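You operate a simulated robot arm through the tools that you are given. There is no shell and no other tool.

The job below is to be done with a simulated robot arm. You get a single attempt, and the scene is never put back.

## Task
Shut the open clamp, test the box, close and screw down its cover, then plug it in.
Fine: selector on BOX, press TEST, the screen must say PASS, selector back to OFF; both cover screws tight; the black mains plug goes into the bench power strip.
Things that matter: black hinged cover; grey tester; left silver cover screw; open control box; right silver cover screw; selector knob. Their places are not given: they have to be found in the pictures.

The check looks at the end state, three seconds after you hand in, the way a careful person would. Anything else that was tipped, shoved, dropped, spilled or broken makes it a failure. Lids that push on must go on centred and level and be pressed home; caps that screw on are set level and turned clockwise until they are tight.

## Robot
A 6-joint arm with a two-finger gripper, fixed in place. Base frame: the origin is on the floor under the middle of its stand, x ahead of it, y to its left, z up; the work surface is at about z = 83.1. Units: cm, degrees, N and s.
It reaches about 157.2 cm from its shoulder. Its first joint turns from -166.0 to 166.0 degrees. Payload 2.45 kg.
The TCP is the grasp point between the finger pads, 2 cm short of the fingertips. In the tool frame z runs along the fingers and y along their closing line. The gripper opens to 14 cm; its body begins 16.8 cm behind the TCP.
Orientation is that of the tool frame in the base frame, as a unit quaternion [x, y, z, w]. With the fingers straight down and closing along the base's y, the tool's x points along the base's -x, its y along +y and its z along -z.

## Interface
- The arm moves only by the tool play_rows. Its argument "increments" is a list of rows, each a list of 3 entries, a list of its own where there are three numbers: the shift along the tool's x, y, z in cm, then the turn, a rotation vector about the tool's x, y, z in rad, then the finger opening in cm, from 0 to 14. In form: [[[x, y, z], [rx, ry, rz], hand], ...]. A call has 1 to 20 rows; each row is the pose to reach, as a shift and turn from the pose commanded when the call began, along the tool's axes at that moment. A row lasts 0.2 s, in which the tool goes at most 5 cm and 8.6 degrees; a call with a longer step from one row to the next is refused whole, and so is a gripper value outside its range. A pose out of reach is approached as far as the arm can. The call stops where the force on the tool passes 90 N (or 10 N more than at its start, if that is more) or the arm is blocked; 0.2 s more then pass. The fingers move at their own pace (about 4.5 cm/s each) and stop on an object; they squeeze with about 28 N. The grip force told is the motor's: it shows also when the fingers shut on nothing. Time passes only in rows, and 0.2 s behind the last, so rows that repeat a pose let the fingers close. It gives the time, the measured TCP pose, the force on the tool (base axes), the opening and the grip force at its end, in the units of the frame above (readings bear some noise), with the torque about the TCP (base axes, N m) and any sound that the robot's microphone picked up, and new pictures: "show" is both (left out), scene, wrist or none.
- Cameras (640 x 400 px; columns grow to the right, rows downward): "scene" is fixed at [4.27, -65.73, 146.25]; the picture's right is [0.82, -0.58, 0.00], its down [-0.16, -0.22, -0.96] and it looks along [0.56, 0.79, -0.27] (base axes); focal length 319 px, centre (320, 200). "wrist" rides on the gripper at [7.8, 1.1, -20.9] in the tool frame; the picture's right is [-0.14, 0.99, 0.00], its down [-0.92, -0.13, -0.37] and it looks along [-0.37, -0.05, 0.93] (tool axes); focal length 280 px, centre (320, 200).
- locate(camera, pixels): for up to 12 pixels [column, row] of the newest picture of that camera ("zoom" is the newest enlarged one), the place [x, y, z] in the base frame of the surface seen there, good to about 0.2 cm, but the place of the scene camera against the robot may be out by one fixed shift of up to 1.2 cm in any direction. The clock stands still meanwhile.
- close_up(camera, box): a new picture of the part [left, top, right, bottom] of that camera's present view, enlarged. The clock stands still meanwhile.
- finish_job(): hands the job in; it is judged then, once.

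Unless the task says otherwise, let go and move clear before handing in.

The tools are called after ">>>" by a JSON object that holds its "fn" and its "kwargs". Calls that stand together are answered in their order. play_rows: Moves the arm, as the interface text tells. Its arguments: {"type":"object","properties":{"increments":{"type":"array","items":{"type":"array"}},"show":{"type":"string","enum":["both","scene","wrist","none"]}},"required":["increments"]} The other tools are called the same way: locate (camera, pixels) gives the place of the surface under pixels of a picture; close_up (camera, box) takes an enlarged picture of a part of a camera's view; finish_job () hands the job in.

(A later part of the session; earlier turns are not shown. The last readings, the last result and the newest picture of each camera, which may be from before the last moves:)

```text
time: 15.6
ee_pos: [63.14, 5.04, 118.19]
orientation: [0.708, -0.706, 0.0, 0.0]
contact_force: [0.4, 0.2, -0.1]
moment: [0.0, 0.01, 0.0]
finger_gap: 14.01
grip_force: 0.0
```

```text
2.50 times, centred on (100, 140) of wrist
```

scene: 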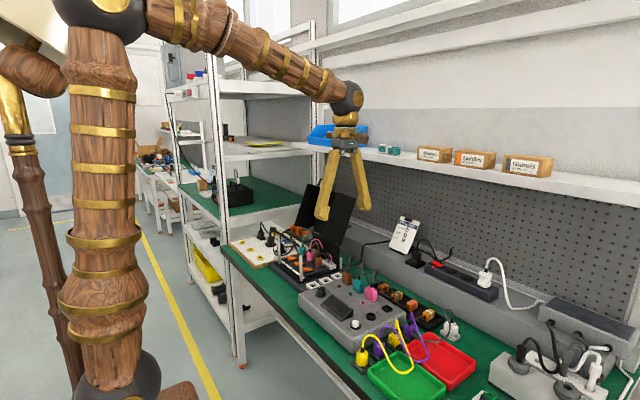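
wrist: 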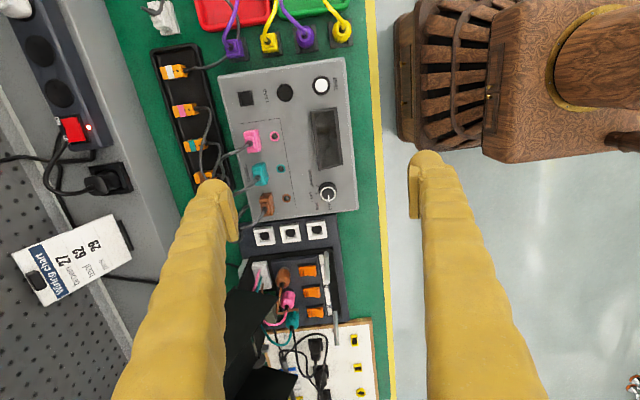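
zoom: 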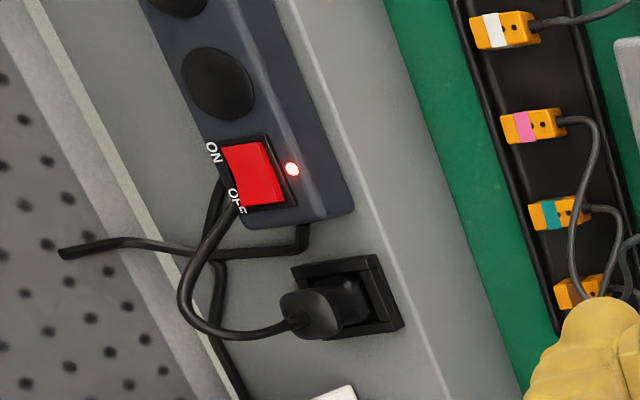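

The selector reads OFF with BOX about 40 degrees clockwise; knob centre is (62.9, 16.8), top z 86.2, panel z 83.8. I'll come down over the knob with fingers at 8 cm.

>>> {"fn": "play_rows", "kwargs": {"increments": [[[-3, 0.1, 3.5], [0, 0, 0], 8], [[-6, 0.15, 7], [0, 0, 0], 8], [[-9, 0.2, 10.5], [0, 0, 0], 8], [[-11.8, 0.2, 14], [0, 0, 0], 8], [[-11.8, 0.2, 18], [0, 0, 0], 8], [[-11.8, 0.2, 22], [0, 0, 0], 8], [[-11.8, 0.2, 25], [0, 0, 0], 8], [[-11.8, 0.2, 27], [0, 0, 0], 8], [[-11.8, 0.2, 27], [0, 0, 0], 8]], "show": "both"}}

```text
time: 17.6
ee_pos: [63.19, 16.76, 91.3]
orientation: [0.708, -0.706, 0.0, 0.0]
contact_force: [-0.4, -0.9, 0.6]
moment: [-0.01, 0.0, 0.01]
finger_gap: 7.97
grip_force: 0.0
```

scene: 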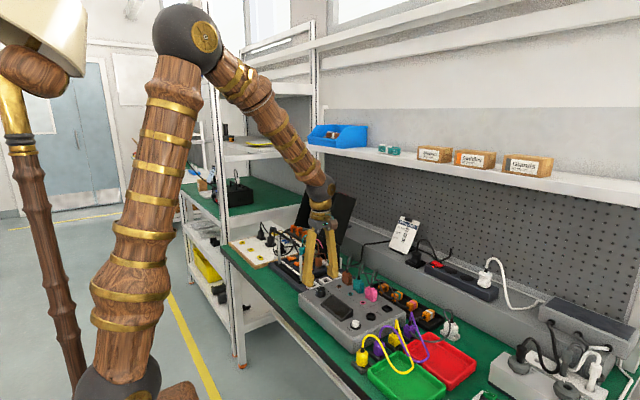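
wrist: 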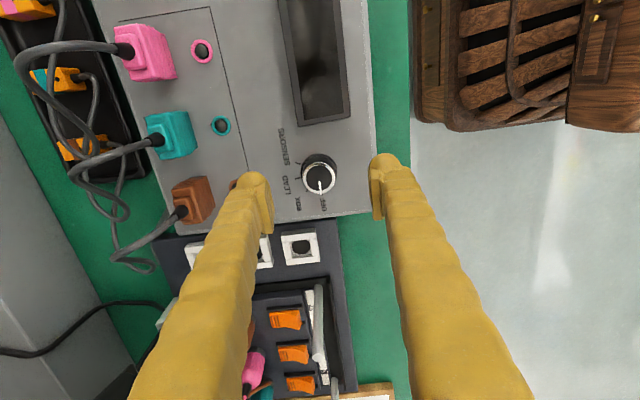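

The knob (wrist 320,180) sits between the open fingers. I'll refine its centre before lowering onto it.

>>> {"fn": "locate", "kwargs": {"camera": "wrist", "pixels": [[320, 175], [312, 177], [328, 177], [320, 168], [320, 185], [355, 185], [300, 205]]}}

>>> {"fn": "close_up", "kwargs": {"camera": "wrist", "box": [250, 120, 410, 240]}}

```text
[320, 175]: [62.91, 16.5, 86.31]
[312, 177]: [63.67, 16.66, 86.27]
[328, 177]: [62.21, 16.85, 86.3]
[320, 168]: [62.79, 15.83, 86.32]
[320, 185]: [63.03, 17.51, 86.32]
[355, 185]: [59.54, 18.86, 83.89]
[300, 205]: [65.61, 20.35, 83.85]
```

```text
3.33 times, centred on (330, 180) of wrist
```

zoom: 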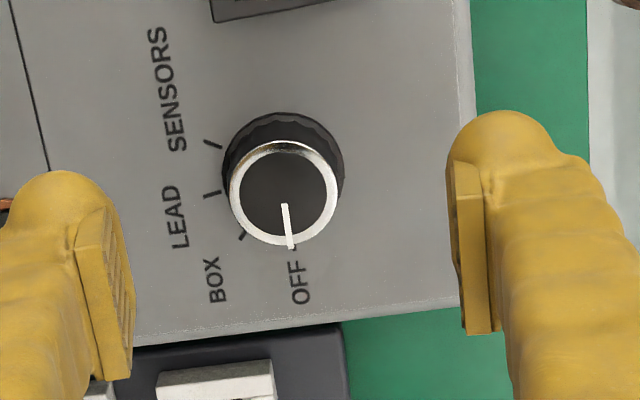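

Knob centre confirmed at about (62.95, 16.85). I'll lower so the fingertips are just above the panel and close on the knob.

>>> {"fn": "play_rows", "kwargs": {"increments": [[[0, 0.1, 2], [0, 0, 0], 8], [[0, 0.1, 4], [0, 0, 0], 8], [[0, 0.1, 4.8], [0, 0, 0], 8], [[0, 0.1, 5.0], [0, 0, 0], 8], [[0, 0.1, 5.0], [0, 0, 0], 5], [[0, 0.1, 5.0], [0, 0, 0], 3], [[0, 0.1, 5.0], [0, 0, 0], 2], [[0, 0.1, 5.0], [0, 0, 0], 2], [[0, 0.1, 5.0], [0, 0, 0], 2], [[0, 0.1, 5.0], [0, 0, 0], 2]], "show": "both"}}

```text
time: 19.8
ee_pos: [62.88, 16.85, 86.21]
orientation: [0.708, -0.707, 0.0, -0.001]
contact_force: [23.8, 0.6, 3.6]
moment: [0.03, -0.3, -0.02]
finger_gap: 3.56
grip_force: 11.5
```

scene: 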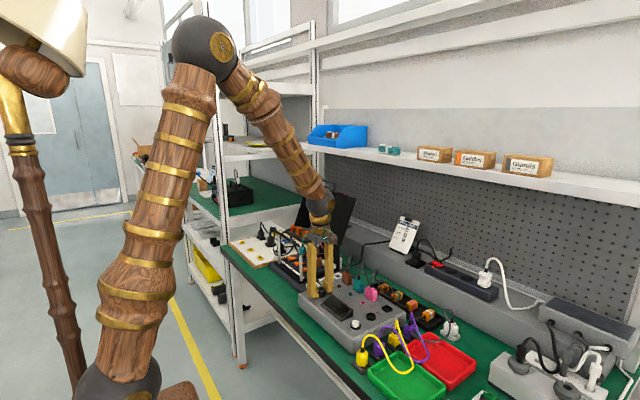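
wrist: 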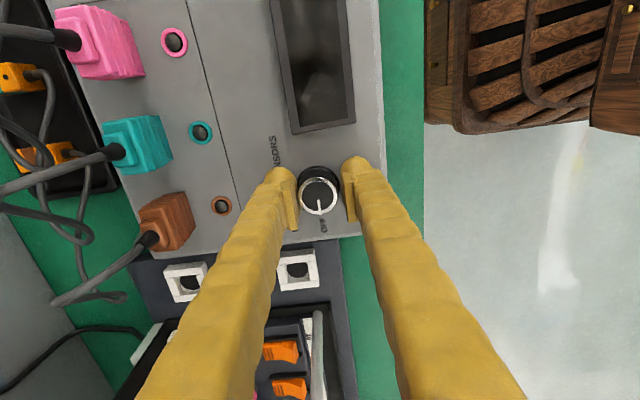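

The +x finger touches the knob first (reaction +24 N in x), so the hand is slightly off centre. I'll shift 0.15 cm toward +x while keeping the fingers closing.

>>> {"fn": "play_rows", "kwargs": {"increments": [[[0, -0.08, 0], [0, 0, 0], 2], [[0, -0.15, 0], [0, 0, 0], 2], [[0, -0.15, 0], [0, 0, 0], 2], [[0, -0.15, 0], [0, 0, 0], 2]], "show": "wrist"}}

```text
time: 20.8
ee_pos: [63.14, 16.85, 86.16]
orientation: [0.708, -0.706, 0.0, 0.001]
contact_force: [18.1, 1.1, 9.4]
moment: [0.02, -0.34, -0.03]
finger_gap: 3.27
grip_force: 9.6
```

wrist: 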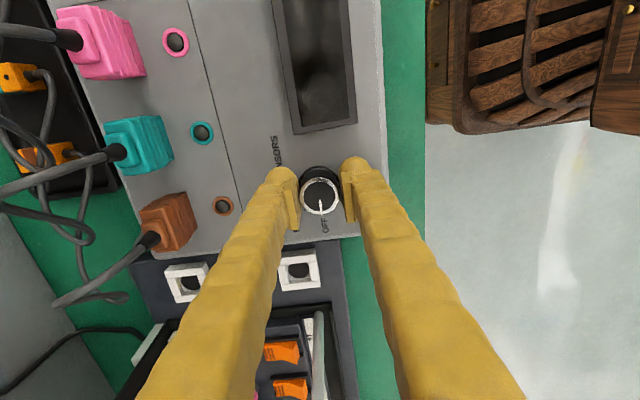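

Still one-sided (+18 N, gap 3.27). I'll shift another 0.2 cm toward +x.

>>> {"fn": "play_rows", "kwargs": {"increments": [[[0, -0.1, 0], [0, 0, 0], 2], [[0, -0.2, 0], [0, 0, 0], 2], [[0, -0.2, 0], [0, 0, 0], 2], [[0, -0.2, 0], [0, 0, 0], 2]], "show": "wrist"}}

```text
time: 21.8
ee_pos: [63.26, 16.86, 86.14]
orientation: [0.708, -0.706, 0.0, 0.0]
contact_force: [-12.2, -13.6, 14.6]
moment: [-0.21, 0.13, 0.06]
finger_gap: 3.15
grip_force: 44.6
```

wrist: 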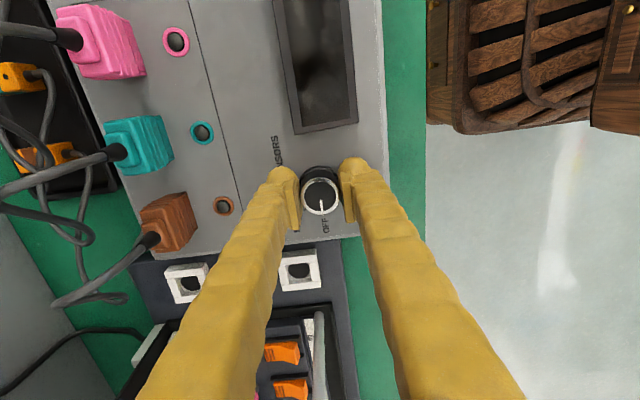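

Now both fingers grip the knob (44.6 N, gap 3.15). I'll turn clockwise seen from above by about 40 degrees toward BOX.

>>> {"fn": "play_rows", "kwargs": {"increments": [[[0, 0.05, 0], [0, 0, 0.1], 2], [[0, 0.05, 0], [0, 0, 0.2], 2], [[0, 0.05, 0], [0, 0, 0.3], 2], [[0, 0.05, 0], [0, 0, 0.4], 2], [[0, 0.05, 0], [0, 0, 0.5], 2], [[0, 0.05, 0], [0, 0, 0.6], 2], [[0, 0.05, 0], [0, 0, 0.7], 2], [[0, 0.05, 0], [0, 0, 0.7], 2]], "show": "wrist"}}

>>> {"fn": "close_up", "kwargs": {"camera": "wrist", "box": [260, 120, 380, 240]}}

```text
time: 23.6
ee_pos: [63.1, 16.86, 86.11]
orientation: [-0.421, 0.907, 0.0, 0.0]
contact_force: [-39.7, 0.5, 17.5]
moment: [0.17, 0.54, 0.0]
finger_gap: 3.13
grip_force: 45.3
```

wrist: 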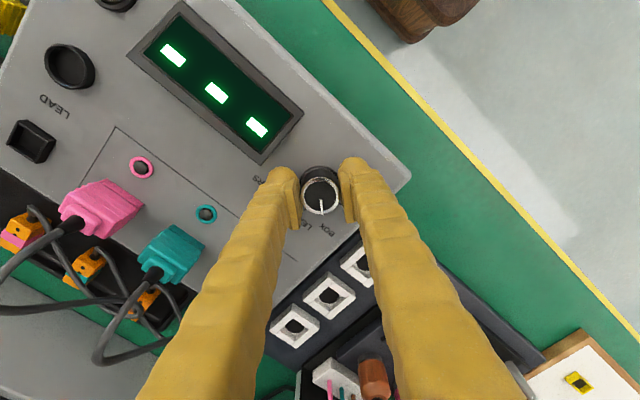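

```text
3.33 times, centred on (320, 180) of wrist
```

zoom: 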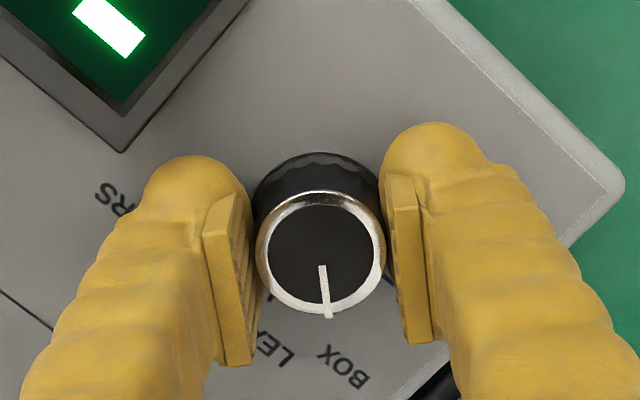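

The screen lit up with three dashes, so the selector has left OFF. I'll release and lift to check the pointer against the BOX mark.

>>> {"fn": "play_rows", "kwargs": {"increments": [[[0, 0, 0], [0, 0, 0], 5], [[0, 0, 0], [0, 0, 0], 8], [[0, 0, 0], [0, 0, 0], 8], [[0, 0, -2], [0, 0, 0], 8], [[0, 0, -5], [0, 0, 0], 8], [[0, 0, -9], [0, 0, 0], 8], [[0, 0, -9], [0, 0, 0], 8]], "show": "both"}}

>>> {"fn": "close_up", "kwargs": {"camera": "wrist", "box": [250, 100, 400, 220]}}

```text
time: 25.2
ee_pos: [63.44, 16.75, 95.06]
orientation: [-0.423, 0.906, 0.0, 0.0]
contact_force: [-0.3, 0.8, 0.7]
moment: [0.01, -0.02, 0.02]
finger_gap: 8.0
grip_force: 0.0
```

scene: 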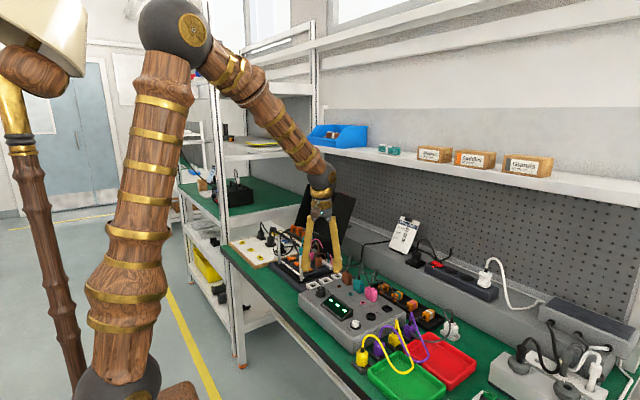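
wrist: 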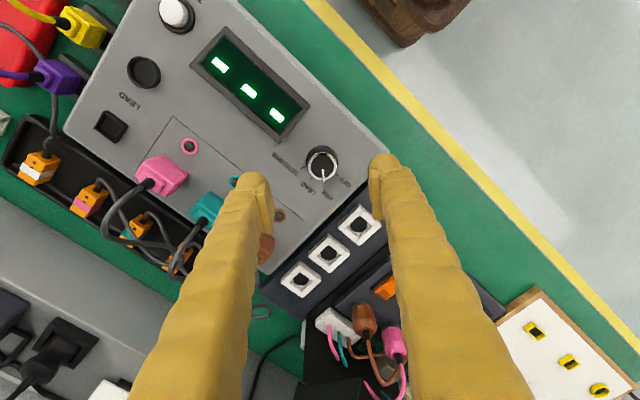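

```text
3.33 times, centred on (325, 160) of wrist
```

zoom: 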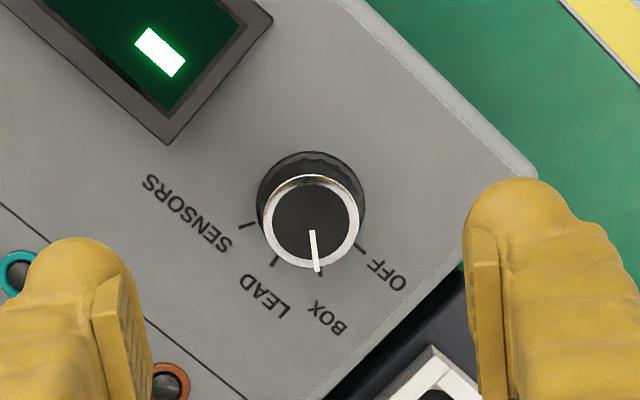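

The pointer sits on the BOX mark. Next I'll close the fingers and move over the TEST button at about (61.7, -3.2).

>>> {"fn": "play_rows", "kwargs": {"increments": [[[3.25, -2.35, 0], [0, 0, 0], 5], [[6.5, -4.7, 0], [0, 0, 0], 2], [[9.74, -7.05, 0], [0, 0, 0], 0], [[13.0, -9.4, 0], [0, 0, 0], 0], [[16.24, -11.76, 0], [0, 0, 0], 0], [[16.24, -11.76, 3], [0, 0, 0], 0], [[16.24, -11.76, 5], [0, 0, 0], 0], [[16.24, -11.76, 5], [0, 0, 0], 0]], "show": "both"}}

>>> {"fn": "close_up", "kwargs": {"camera": "wrist", "box": [240, 100, 400, 240]}}

>>> {"fn": "close_up", "kwargs": {"camera": "scene", "box": [290, 230, 410, 350]}}

```text
time: 27.0
ee_pos: [61.77, -3.31, 90.06]
orientation: [-0.423, 0.906, 0.0, 0.0]
contact_force: [0.7, 0.4, 0.2]
moment: [0.01, -0.02, -0.01]
finger_gap: 0.0
grip_force: 28.0
```

scene: 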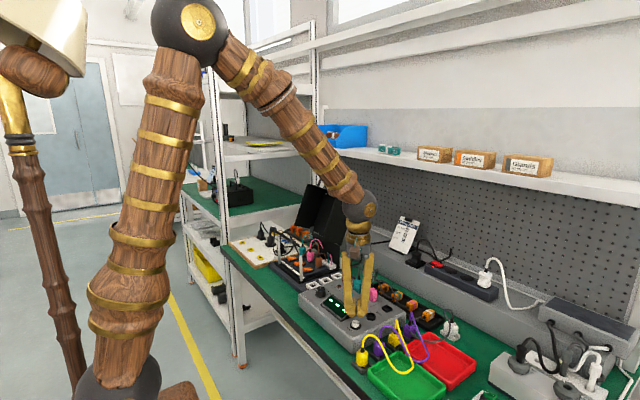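
wrist: 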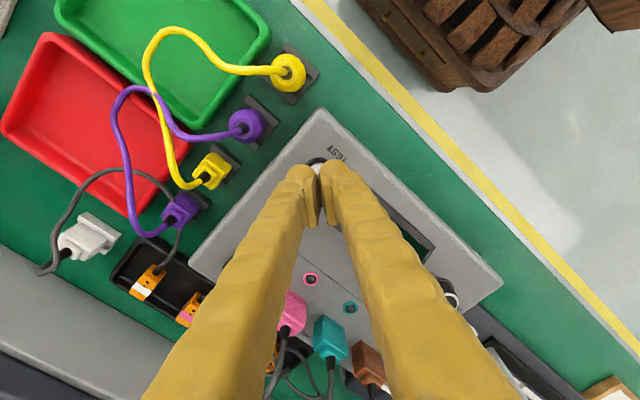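

```text
2.86 times, centred on (320, 170) of wrist
```

zoom: 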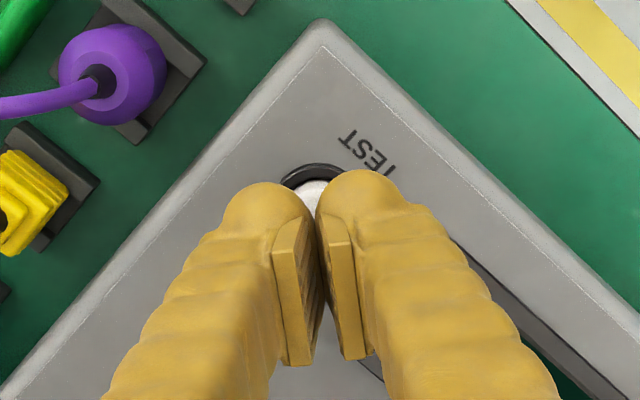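

```text
3.33 times, centred on (350, 290) of scene
```

zoom: 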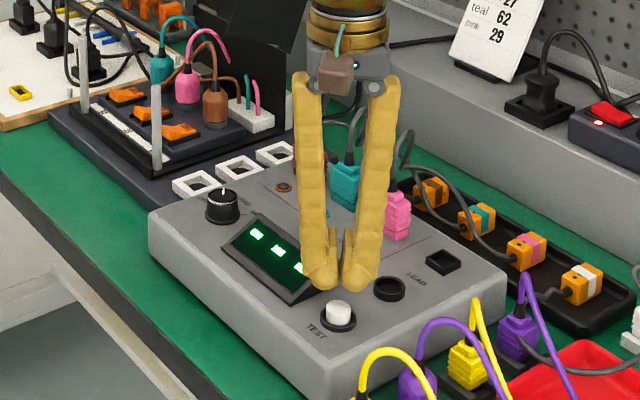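

The closed fingertips straddle the white button, so I'll shift 1.2 cm to centre one fingertip on it and then press down slowly.

>>> {"fn": "play_rows", "kwargs": {"increments": [[[0, -0.6, 0], [0, 0, 0], 0], [[0, -1.2, 0.5], [0, 0, 0], 0], [[0, -1.2, 1.5], [0, 0, 0], 0], [[0, -1.2, 2.2], [0, 0, 0], 0], [[0, -1.2, 2.5], [0, 0, 0], 0], [[0, -1.2, 2.5], [0, 0, 0], 0]], "show": "both"}}

>>> {"fn": "close_up", "kwargs": {"camera": "scene", "box": [310, 270, 390, 350]}}

>>> {"fn": "close_up", "kwargs": {"camera": "wrist", "box": [260, 110, 400, 230]}}

```text
time: 28.4
ee_pos: [62.77, -3.77, 87.64]
orientation: [-0.423, 0.906, -0.001, 0.0]
contact_force: [0.6, 0.4, 0.5]
moment: [-0.01, 0.01, 0.04]
finger_gap: 0.0
grip_force: 27.7
```

scene: 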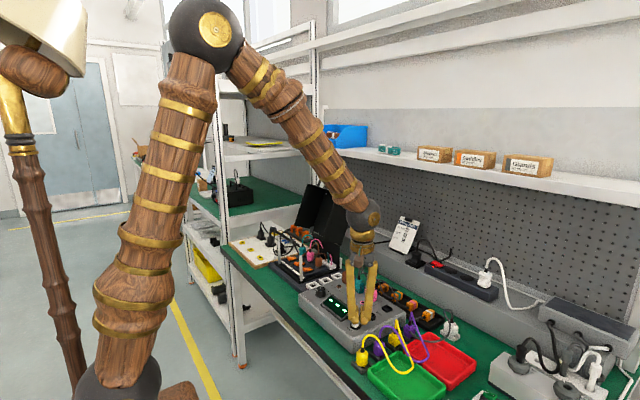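
wrist: 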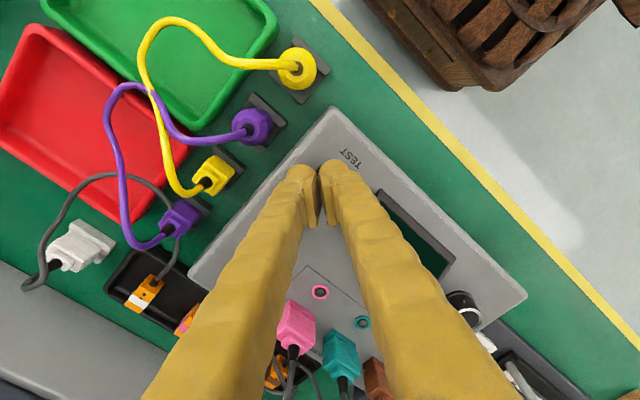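

```text
5.00 times, centred on (350, 310) of scene
```

zoom: 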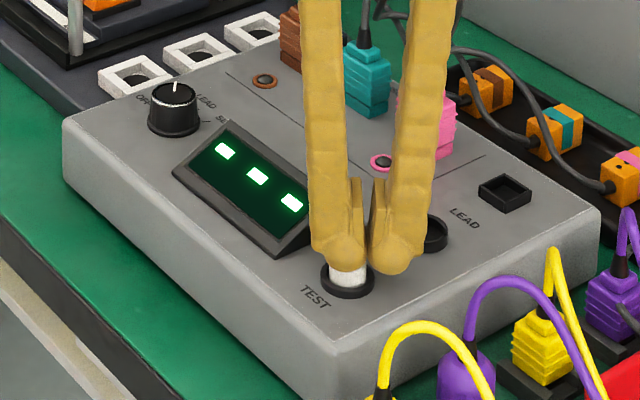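

```text
3.33 times, centred on (330, 170) of wrist
```

zoom: 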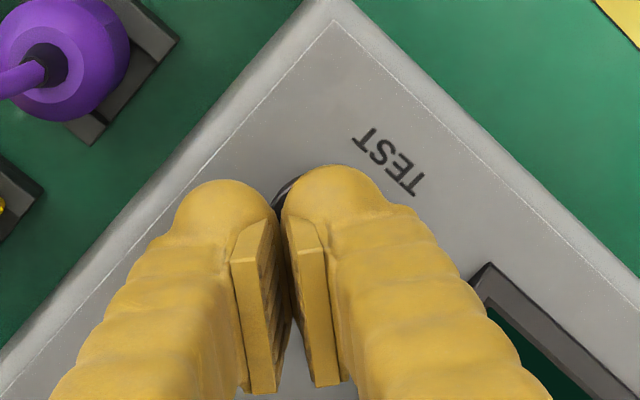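

The fingertip is right over the white button (scene zoom 347,275). I'll press down in 0.1 cm rows and then read the result.

>>> {"fn": "play_rows", "kwargs": {"increments": [[[0, 0, 0.1], [0, 0, 0], 0], [[0, 0, 0.2], [0, 0, 0], 0], [[0, 0, 0.3], [0, 0, 0], 0], [[0, 0, 0.4], [0, 0, 0], 0], [[0, 0, 0.5], [0, 0, 0], 0], [[0, 0, 0.6], [0, 0, 0], 0]], "show": "scene"}}

>>> {"fn": "close_up", "kwargs": {"camera": "scene", "box": [310, 270, 390, 350]}}

```text
time: 29.8
ee_pos: [62.78, -3.82, 87.06]
orientation: [-0.423, 0.906, 0.0, 0.0]
contact_force: [0.6, 1.1, 3.5]
moment: [0.01, 0.02, -0.01]
finger_gap: 0.02
grip_force: 28.8
heard: click
```

scene: 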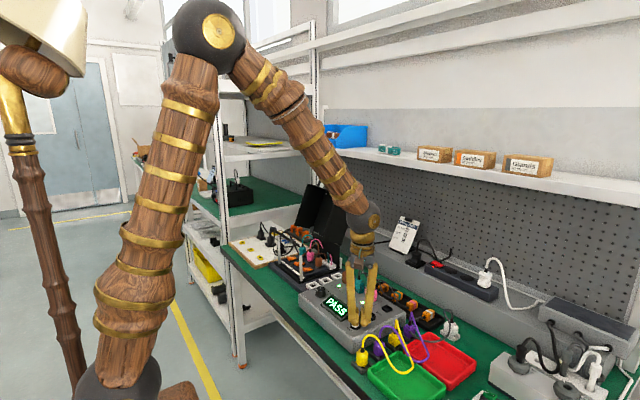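

```text
5.00 times, centred on (350, 310) of scene
```

zoom: 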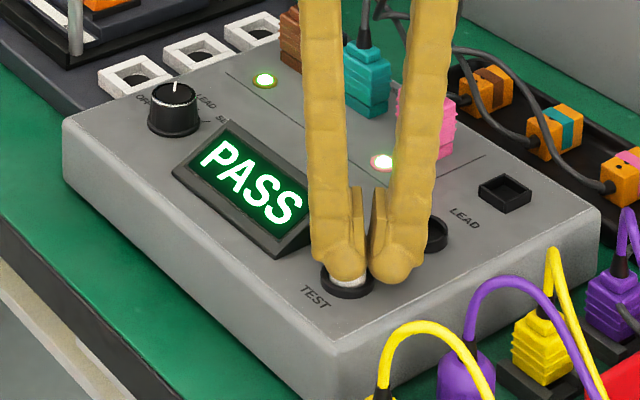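

The tester shows PASS and a click was heard. I'll lift off and go back above the knob with fingers opening to 8.

>>> {"fn": "play_rows", "kwargs": {"increments": [[[0, 0, -3.5], [0, 0, 0], 0], [[0, 0, -8.1], [0, 0, 0], 0], [[-3.25, 2.6, -8.1], [0, 0, 0], 0], [[-6.5, 5.2, -8.1], [0, 0, 0], 1], [[-9.74, 7.8, -8.1], [0, 0, 0], 4], [[-13.0, 10.4, -8.1], [0, 0, 0], 8], [[-16.24, 12.96, -8.1], [0, 0, 0], 8], [[-16.24, 12.96, -8.1], [0, 0, 0], 8]], "show": "both"}}

>>> {"fn": "close_up", "kwargs": {"camera": "wrist", "box": [250, 100, 400, 220]}}

```text
time: 31.6
ee_pos: [63.17, 16.99, 95.23]
orientation: [-0.423, 0.906, 0.001, 0.0]
contact_force: [0.2, 0.6, 0.3]
moment: [0.01, -0.05, 0.01]
finger_gap: 7.98
grip_force: 0.0
```

scene: 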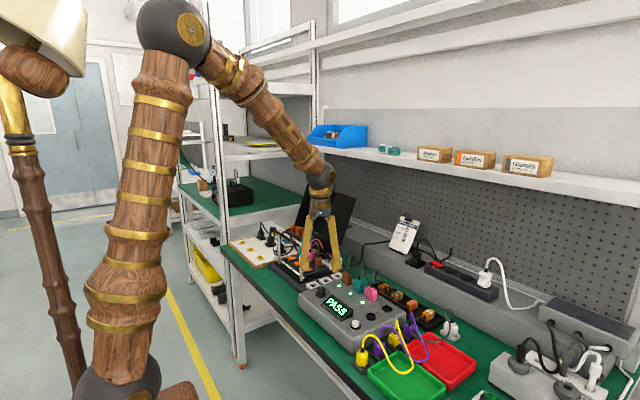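
wrist: 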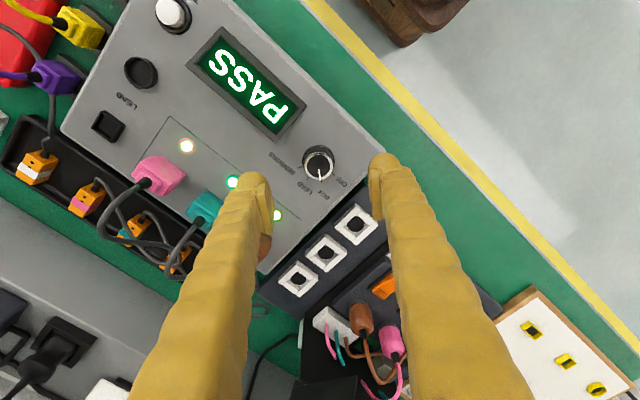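

```text
3.33 times, centred on (325, 160) of wrist
```

zoom: 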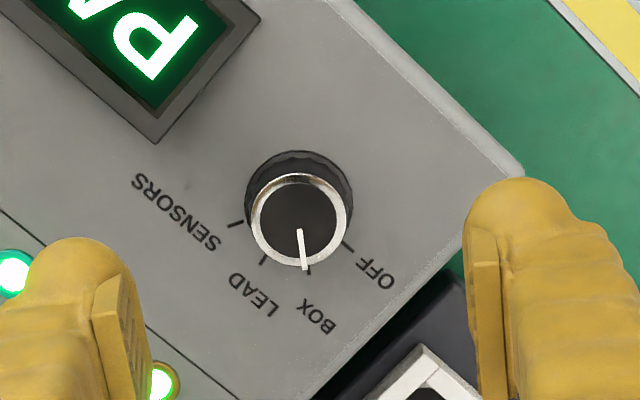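

The LEDs show and PASS is on; the knob is centred between the fingers within 0.1 cm. I'll lower, grip and check the grip.

>>> {"fn": "play_rows", "kwargs": {"increments": [[[0.05, -0.1, 4], [0, 0, 0], 8], [[0.05, -0.1, 7], [0, 0, 0], 8], [[0.05, -0.1, 8.7], [0, 0, 0], 8], [[0.05, -0.1, 9.05], [0, 0, 0], 8], [[0.05, -0.1, 9.05], [0, 0, 0], 5], [[0.05, -0.1, 9.05], [0, 0, 0], 3], [[0.05, -0.1, 9.05], [0, 0, 0], 2], [[0.05, -0.1, 9.05], [0, 0, 0], 2], [[0.05, -0.1, 9.05], [0, 0, 0], 2], [[0.05, -0.1, 9.05], [0, 0, 0], 2]], "show": "wrist"}}

```text
time: 33.8
ee_pos: [63.17, 17.0, 85.91]
orientation: [-0.423, 0.906, -0.001, 0.0]
contact_force: [-10.1, 11.1, -2.0]
moment: [0.12, 0.1, 0.0]
finger_gap: 3.15
grip_force: 44.9
```

wrist: 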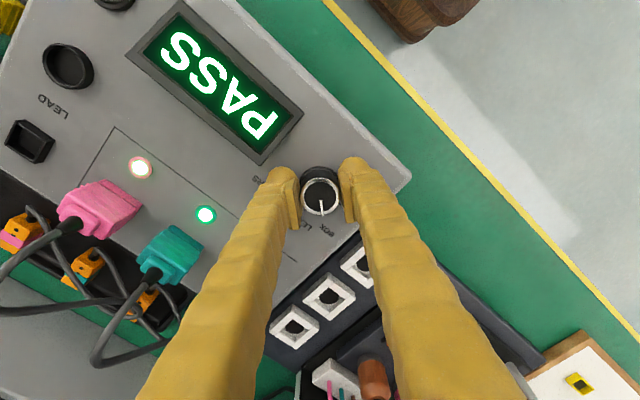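

The knob is gripped (gap 3.15, 45 N). I'll turn it back counter-clockwise 40 degrees to OFF.

>>> {"fn": "play_rows", "kwargs": {"increments": [[[0, 0, 0], [0, 0, -0.1], 2], [[0, 0, 0], [0, 0, -0.2], 2], [[0, 0, 0], [0, 0, -0.3], 2], [[0, 0, 0], [0, 0, -0.4], 2], [[0, 0, 0], [0, 0, -0.5], 2], [[0, 0, 0], [0, 0, -0.6], 2], [[0, 0, 0], [0, 0, -0.7], 2], [[0, 0, 0], [0, 0, -0.71], 2]], "show": "wrist"}}

>>> {"fn": "close_up", "kwargs": {"camera": "wrist", "box": [250, 100, 400, 240]}}

```text
time: 35.6
ee_pos: [63.18, 16.8, 86.14]
orientation: [0.711, -0.703, 0.0, 0.0]
contact_force: [-36.1, 9.0, -3.9]
moment: [0.1, 0.41, -0.41]
finger_gap: 3.16
grip_force: 45.3
```

wrist: 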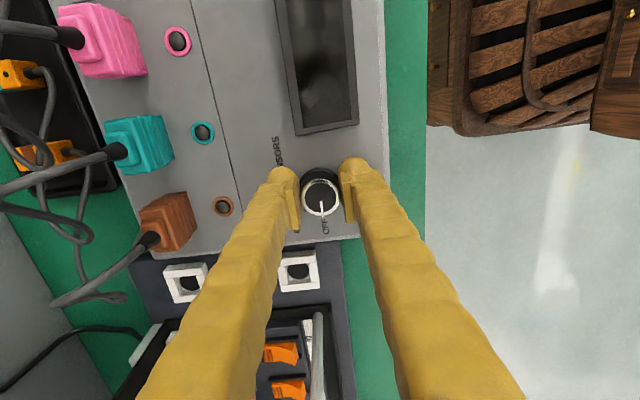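

```text
2.86 times, centred on (325, 170) of wrist
```

zoom: 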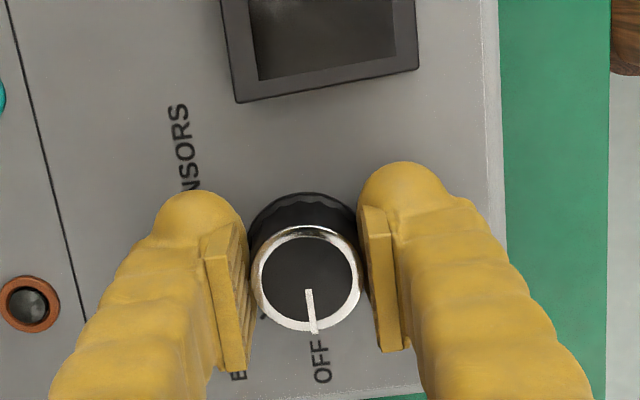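

The screen went dark and the pointer is back on OFF. I'll release, lift clear and take measurements of the shelf and the cover handle for the next step.

>>> {"fn": "play_rows", "kwargs": {"increments": [[[0, 0, 0], [0, 0, 0], 5], [[0, 0, 0], [0, 0, 0], 8], [[0, 0, 0], [0, 0, 0], 8], [[0, 0, -3], [0, 0, 0], 8], [[0, 0, -7], [0, 0, 0], 8], [[0, 0, -11.5], [0, 0, 0], 8], [[0, 0, -16], [0, 0, 0], 8], [[0, 0, -20.5], [0, 0, 0], 8], [[0, 0, -25], [0, 0, 0], 8], [[0, 0, -29.5], [0, 0, 0], 8], [[0, 0, -34], [0, 0, 0], 8], [[0, 0, -38], [0, 0, 0], 8], [[0, 0, -38], [0, 0, 0], 8]], "show": "both"}}

>>> {"fn": "locate", "kwargs": {"camera": "scene", "pixels": [[350, 152], [400, 162], [450, 171], [340, 148], [320, 145], [330, 135], [420, 151], [470, 160], [400, 170], [520, 185]]}}

>>> {"fn": "close_up", "kwargs": {"camera": "wrist", "box": [230, 140, 390, 300]}}

```text
time: 38.4
ee_pos: [63.14, 16.94, 124.19]
orientation: [0.71, -0.704, 0.001, -0.001]
contact_force: [0.2, -0.1, -0.4]
moment: [0.01, 0.01, 0.01]
finger_gap: 7.99
grip_force: 0.0
```

scene: 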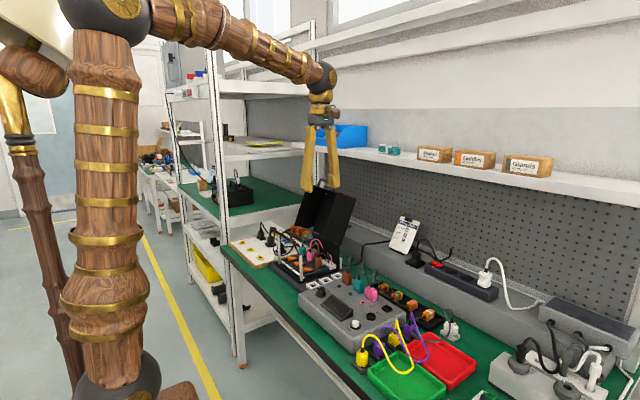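
wrist: 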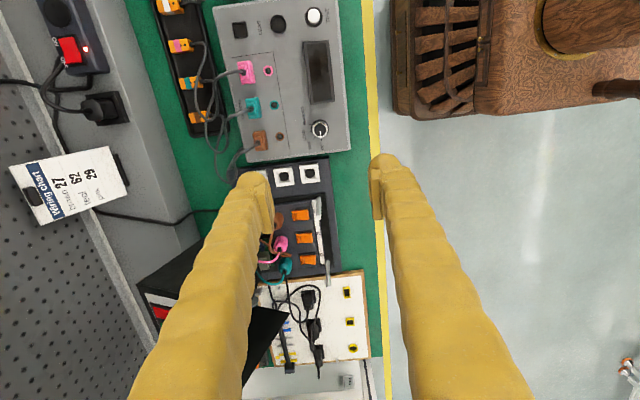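

```text
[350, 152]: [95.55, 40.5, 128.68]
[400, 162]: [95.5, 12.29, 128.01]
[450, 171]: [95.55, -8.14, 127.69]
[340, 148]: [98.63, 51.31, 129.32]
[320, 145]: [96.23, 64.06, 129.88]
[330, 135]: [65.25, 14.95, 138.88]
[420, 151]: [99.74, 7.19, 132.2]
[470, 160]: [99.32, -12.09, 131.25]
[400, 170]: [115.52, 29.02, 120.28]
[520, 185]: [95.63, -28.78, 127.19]
```

```text
2.50 times, centred on (310, 220) of wrist
```

zoom: 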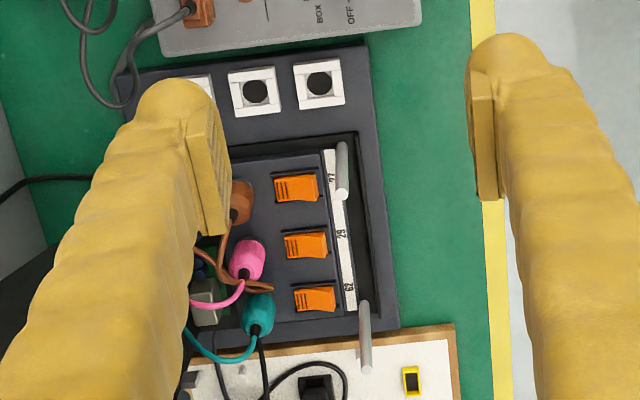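

The shelf's front edge is at about x 95.5, z 127-131, so I must keep the hand back from it when reaching the cover handle. I'll move above and in front of the handle to measure it.

>>> {"fn": "play_rows", "kwargs": {"increments": [[[-2, -1.5, -4], [0, 0, 0], 8], [[-5, -3.5, -7], [0, 0, 0], 8], [[-9, -5, -8.5], [0, 0, 0], 8], [[-13, -7, -9], [0, 0, 0], 8], [[-17, -9, -9.5], [0, 0, 0], 8], [[-21, -11, -10], [0, 0, 0], 8], [[-25, -12.5, -10], [0, 0, 0], 8], [[-26, -13, -10], [0, 0, 0], 8], [[-26, -13, -10], [0, 0, 0], 8]], "show": "both"}}

>>> {"fn": "close_up", "kwargs": {"camera": "wrist", "box": [140, 80, 340, 220]}}

```text
time: 40.4
ee_pos: [76.05, 42.7, 134.16]
orientation: [0.711, -0.704, 0.0, 0.0]
contact_force: [-0.6, 0.4, 0.0]
moment: [0.0, 0.02, -0.02]
finger_gap: 8.03
grip_force: 0.0
```

scene: 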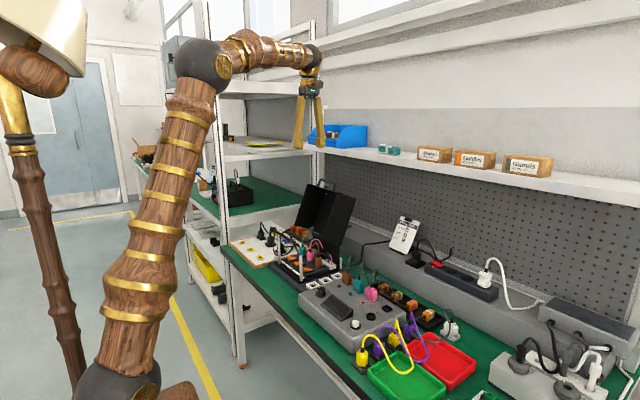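
wrist: 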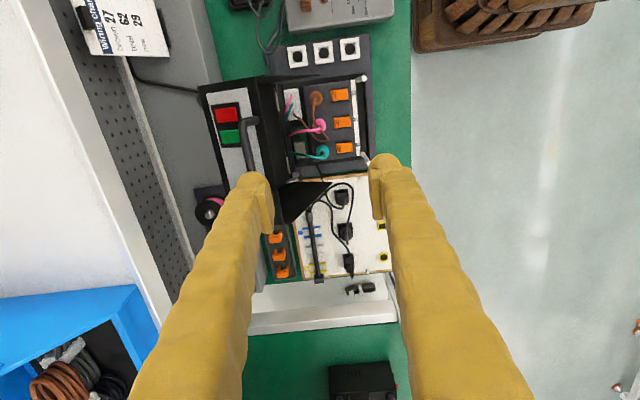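

```text
2.86 times, centred on (240, 150) of wrist
```

zoom: 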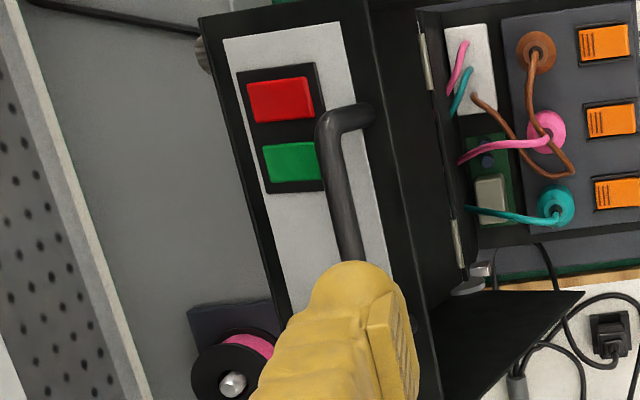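

The handle bar (zoom 340,190) runs along y with its leg toward (370,115), and the left screw head is at zoom (205,55) on the outer face. I'll locate these precisely.

>>> {"fn": "locate", "kwargs": {"camera": "wrist", "pixels": [[243, 130], [246, 140], [249, 150], [251, 160], [248, 119], [257, 119], [225, 115], [210, 88], [199, 100], [201, 92], [265, 150], [272, 160]]}}

>>> {"fn": "locate", "kwargs": {"camera": "wrist", "pixels": [[222, 170], [215, 130], [245, 95], [254, 90], [260, 110], [290, 110], [277, 97], [288, 165], [275, 190], [310, 200], [220, 140], [235, 100]]}}

```text
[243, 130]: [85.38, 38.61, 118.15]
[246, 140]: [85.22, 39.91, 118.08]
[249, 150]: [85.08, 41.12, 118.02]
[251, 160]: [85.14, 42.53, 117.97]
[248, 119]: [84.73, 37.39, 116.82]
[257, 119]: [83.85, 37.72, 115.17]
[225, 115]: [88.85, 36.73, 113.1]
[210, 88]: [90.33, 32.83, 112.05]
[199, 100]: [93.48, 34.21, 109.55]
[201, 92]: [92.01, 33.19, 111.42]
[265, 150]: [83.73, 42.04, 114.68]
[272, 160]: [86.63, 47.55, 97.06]
```

```text
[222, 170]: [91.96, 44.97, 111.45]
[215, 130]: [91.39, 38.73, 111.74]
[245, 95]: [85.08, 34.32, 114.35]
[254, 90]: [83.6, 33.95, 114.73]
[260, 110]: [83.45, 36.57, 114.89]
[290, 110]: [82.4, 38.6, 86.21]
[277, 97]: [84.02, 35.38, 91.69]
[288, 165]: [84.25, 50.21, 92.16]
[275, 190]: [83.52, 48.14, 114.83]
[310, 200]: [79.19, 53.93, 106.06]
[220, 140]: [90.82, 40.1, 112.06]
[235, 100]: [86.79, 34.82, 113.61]
```

The handle bar centre is about (85.3, 38-48, 117.5) and the hinge axis about (84.3, 91.8), open by about 112 degrees. I'll place the fingers above the bar with a 4 cm opening.

>>> {"fn": "play_rows", "kwargs": {"increments": [[[-0.1, -3, 0], [0, 0, 0.005], 6], [[-0.2, -6, 1], [0, 0, 0.01], 4], [[-0.2, -9.2, 3], [0, 0, 0.01], 4], [[-0.2, -9.2, 7], [0, 0, 0.01], 4], [[-0.2, -9.2, 7], [0, 0, 0.01], 4]], "show": "both"}}

>>> {"fn": "close_up", "kwargs": {"camera": "wrist", "box": [220, 100, 420, 240]}}

>>> {"fn": "close_up", "kwargs": {"camera": "scene", "box": [270, 60, 390, 240]}}

```text
time: 41.6
ee_pos: [85.28, 43.2, 127.06]
orientation: [0.708, -0.706, 0.0, 0.0]
contact_force: [0.0, 1.3, 0.1]
moment: [0.01, 0.03, -0.03]
finger_gap: 4.0
grip_force: 0.1
```

scene: 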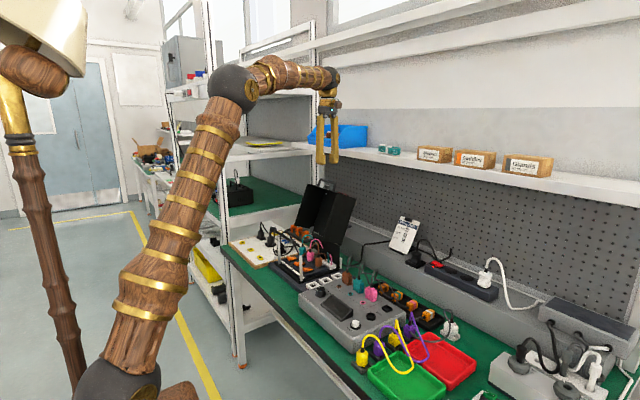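
wrist: 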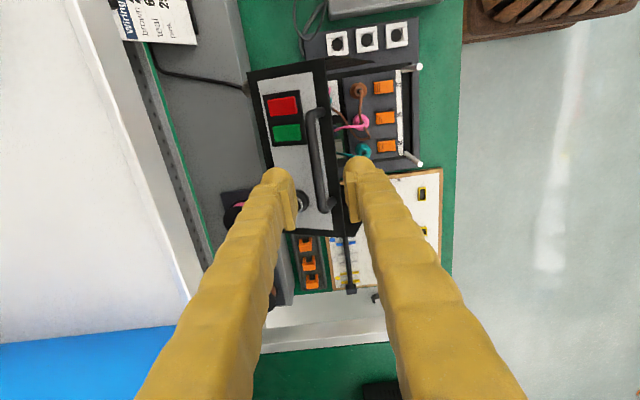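

```text
2.86 times, centred on (320, 170) of wrist
```

zoom: 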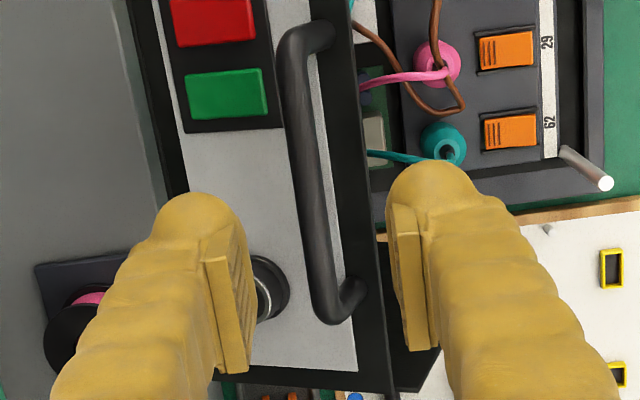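

```text
2.22 times, centred on (330, 150) of scene
```

zoom: 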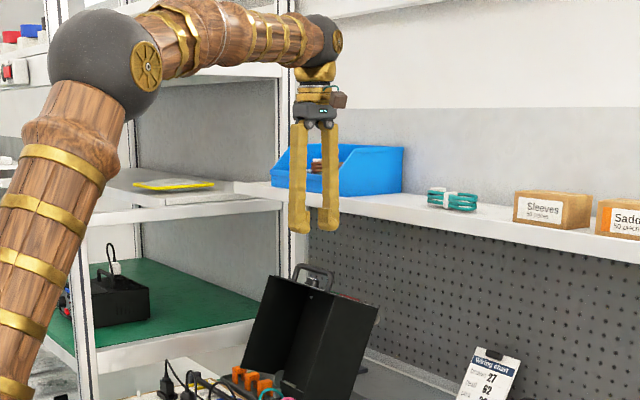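

The bar lies between the fingers, slightly toward +x. I'll re-locate the bar and the round knob by the left finger before descending.

>>> {"fn": "locate", "kwargs": {"camera": "wrist", "pixels": [[312, 140], [315, 155], [317, 170], [319, 185], [321, 200], [301, 195], [306, 200], [303, 210], [285, 170], [345, 185], [312, 120], [333, 203]]}}

```text
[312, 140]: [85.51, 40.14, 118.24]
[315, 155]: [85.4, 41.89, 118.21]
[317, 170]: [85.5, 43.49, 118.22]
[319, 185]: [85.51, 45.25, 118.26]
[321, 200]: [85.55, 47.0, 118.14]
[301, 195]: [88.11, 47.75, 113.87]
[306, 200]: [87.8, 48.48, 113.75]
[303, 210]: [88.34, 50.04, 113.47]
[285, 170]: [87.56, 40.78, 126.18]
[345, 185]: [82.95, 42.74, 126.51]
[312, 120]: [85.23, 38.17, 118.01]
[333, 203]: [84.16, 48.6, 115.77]
```

Bar centre refined to (85.5, 117.6). I'll descend so the bar is near the fingertips, then close on it.

>>> {"fn": "play_rows", "kwargs": {"increments": [[[0, -0.2, 3], [0, 0, 0], 4], [[0, -0.2, 6], [0, 0, 0], 4], [[0, -0.2, 8], [0, 0, 0], 4], [[0, -0.2, 8.6], [0, 0, 0], 4], [[0, -0.2, 8.6], [0, 0, 0], 2.5], [[0, -0.2, 8.6], [0, 0, 0], 1.5], [[0, -0.2, 8.6], [0, 0, 0], 0.6], [[0, -0.2, 8.6], [0, 0, 0], 0.6], [[0, -0.2, 8.6], [0, 0, 0], 0.6]], "show": "both"}}

>>> {"fn": "close_up", "kwargs": {"camera": "wrist", "box": [220, 100, 420, 240]}}

>>> {"fn": "close_up", "kwargs": {"camera": "scene", "box": [270, 100, 390, 260]}}

```text
time: 43.6
ee_pos: [85.33, 43.14, 118.44]
orientation: [0.708, -0.707, 0.0, 0.0]
contact_force: [0.7, 1.4, -2.6]
moment: [0.0, 0.0, -0.8]
finger_gap: 1.07
grip_force: 38.3
```

scene: 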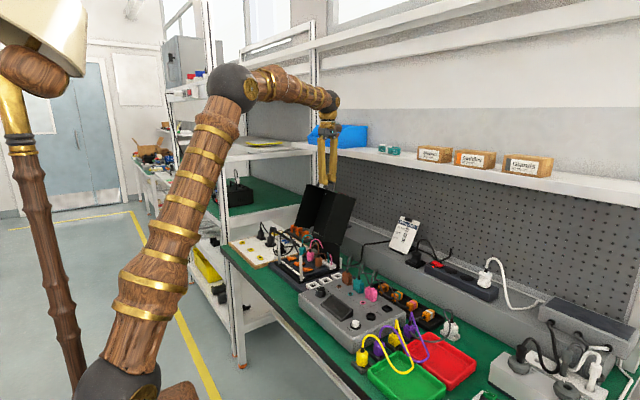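
wrist: 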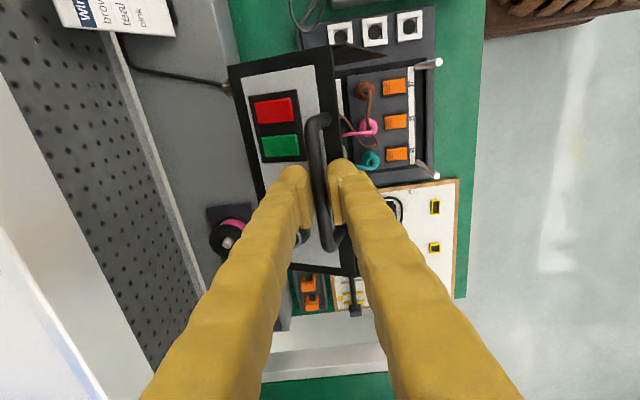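

```text
2.86 times, centred on (320, 170) of wrist
```

zoom: 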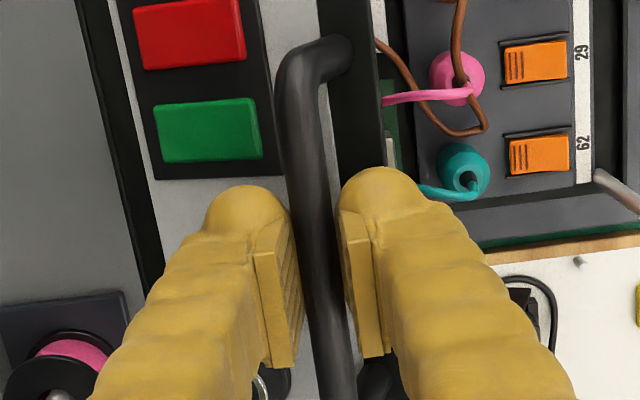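

```text
2.50 times, centred on (330, 180) of scene
```

zoom: 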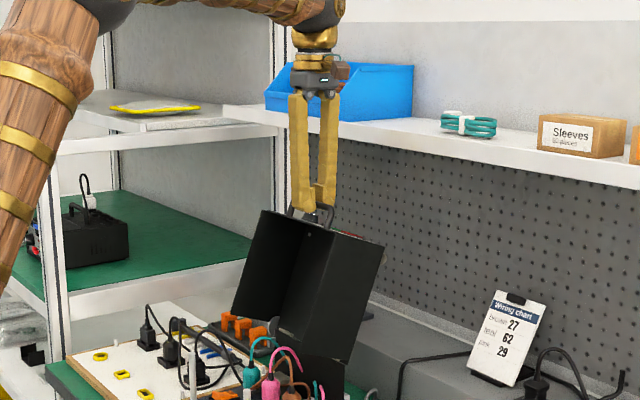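

The bar is gripped (gap 1.07, 38 N). I'll swing the cover along its hinge arc toward closed, first by 40 degrees in small rows, tilting the hand back gradually.

>>> {"fn": "play_rows", "kwargs": {"increments": [[[0, 0.9, 0.0], [0.017, 0, 0], 0.6], [[0, 1.83, -0.01], [0.034, 0, 0], 0.6], [[0, 3.66, 0.1], [0.069, 0, 0], 0.6], [[0, 5.47, 0.34], [0.103, 0, 0], 0.6], [[0, 7.26, 0.71], [0.137, 0, 0], 0.6], [[0, 9.03, 1.19], [0.172, 0, 0], 0.6], [[0, 10.75, 1.81], [0.206, 0, 0], 0.6], [[0, 12.43, 2.53], [0.24, 0, 0], 0.6], [[0, 14.06, 3.37], [0.275, 0, 0], 0.6], [[0, 15.61, 4.32], [0.309, 0, 0], 0.6], [[0, 17.11, 5.38], [0.344, 0, 0], 0.6], [[0, 17.11, 5.38], [0.344, 0, 0], 0.6]], "show": "both"}}

>>> {"fn": "close_up", "kwargs": {"camera": "scene", "box": [250, 120, 370, 280]}}

```text
time: 46.2
ee_pos: [68.19, 43.27, 113.21]
orientation: [0.698, -0.695, 0.121, -0.122]
contact_force: [-15.0, -7.5, 16.9]
moment: [0.14, 0.1, -0.32]
finger_gap: 1.07
grip_force: 37.6
```

scene: 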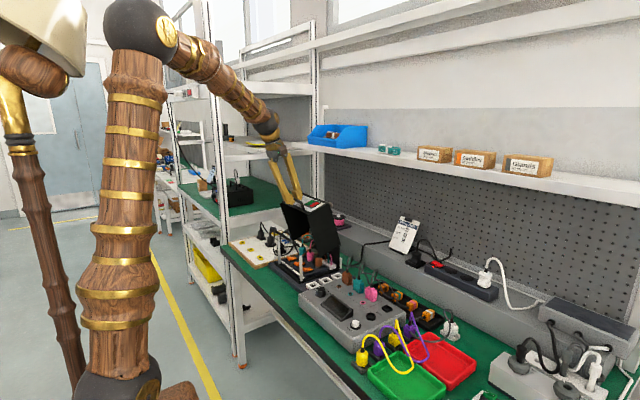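
wrist: 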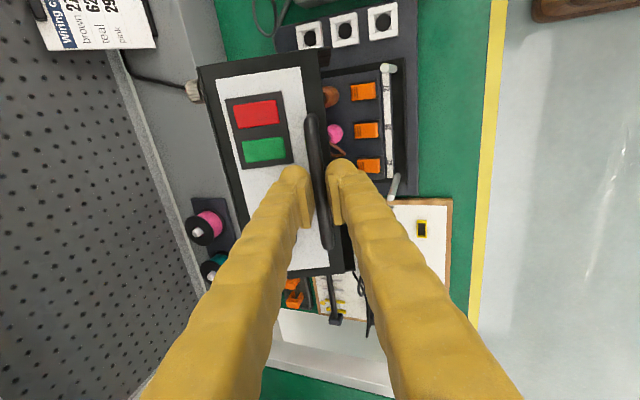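

```text
2.50 times, centred on (310, 200) of scene
```

zoom: 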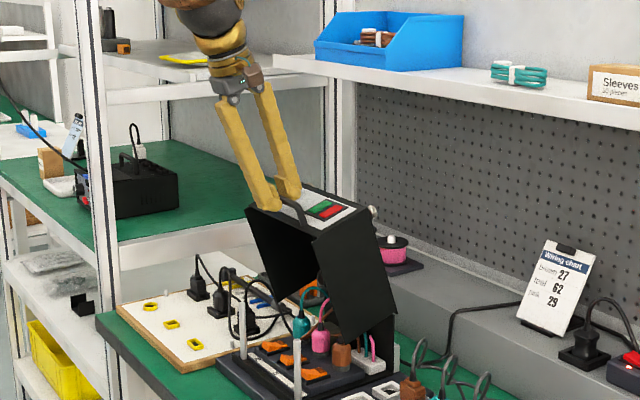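

The cover follows smoothly with small forces (about 20 N outward, so I'll enlarge the arc radius by 0.2 cm). I'll continue to about 80 degrees of closing.

>>> {"fn": "play_rows", "kwargs": {"increments": [[[0, 0.9, 0.2], [0.017, 0, 0], 0.6], [[0, 1.81, 0.4], [0.034, 0, 0], 0.6], [[0, 3.5, 1.14], [0.069, 0, 0], 0.6], [[0, 5.14, 1.98], [0.103, 0, 0], 0.6], [[0, 6.71, 2.95], [0.137, 0, 0], 0.6], [[0, 8.2, 4.02], [0.172, 0, 0], 0.6], [[0, 9.63, 5.19], [0.206, 0, 0], 0.6], [[0, 10.97, 6.45], [0.24, 0, 0], 0.6], [[0, 12.21, 7.81], [0.275, 0, 0], 0.6], [[0, 13.36, 9.25], [0.309, 0, 0], 0.6], [[0, 14.41, 10.77], [0.344, 0, 0], 0.6], [[0, 14.41, 10.77], [0.344, 0, 0], 0.6]], "show": "both"}}

>>> {"fn": "close_up", "kwargs": {"camera": "scene", "box": [220, 160, 360, 290]}}

```text
time: 48.8
ee_pos: [59.17, 42.47, 96.96]
orientation: [-0.664, 0.67, -0.241, 0.228]
contact_force: [40.9, -0.3, -10.2]
moment: [-0.36, 0.03, 0.32]
finger_gap: 0.73
grip_force: 35.4
```

scene: 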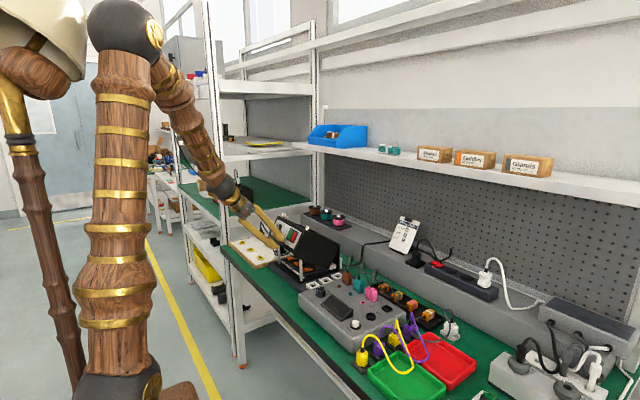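
wrist: 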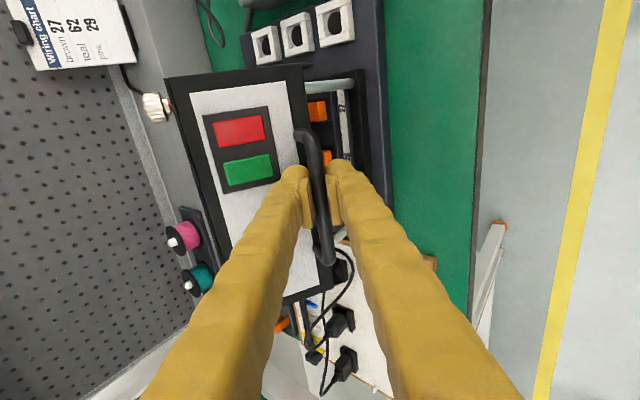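

```text
3.08 times, centred on (290, 225) of scene
```

zoom: 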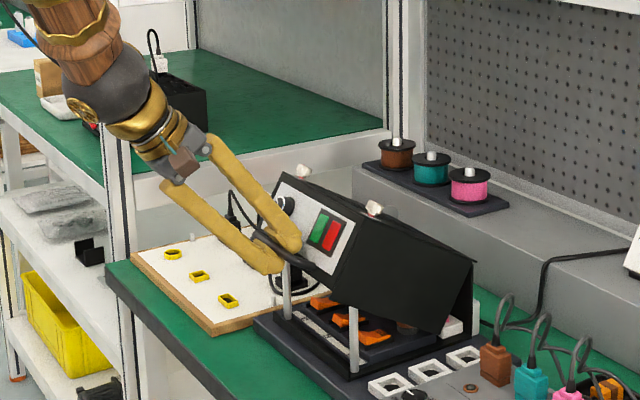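

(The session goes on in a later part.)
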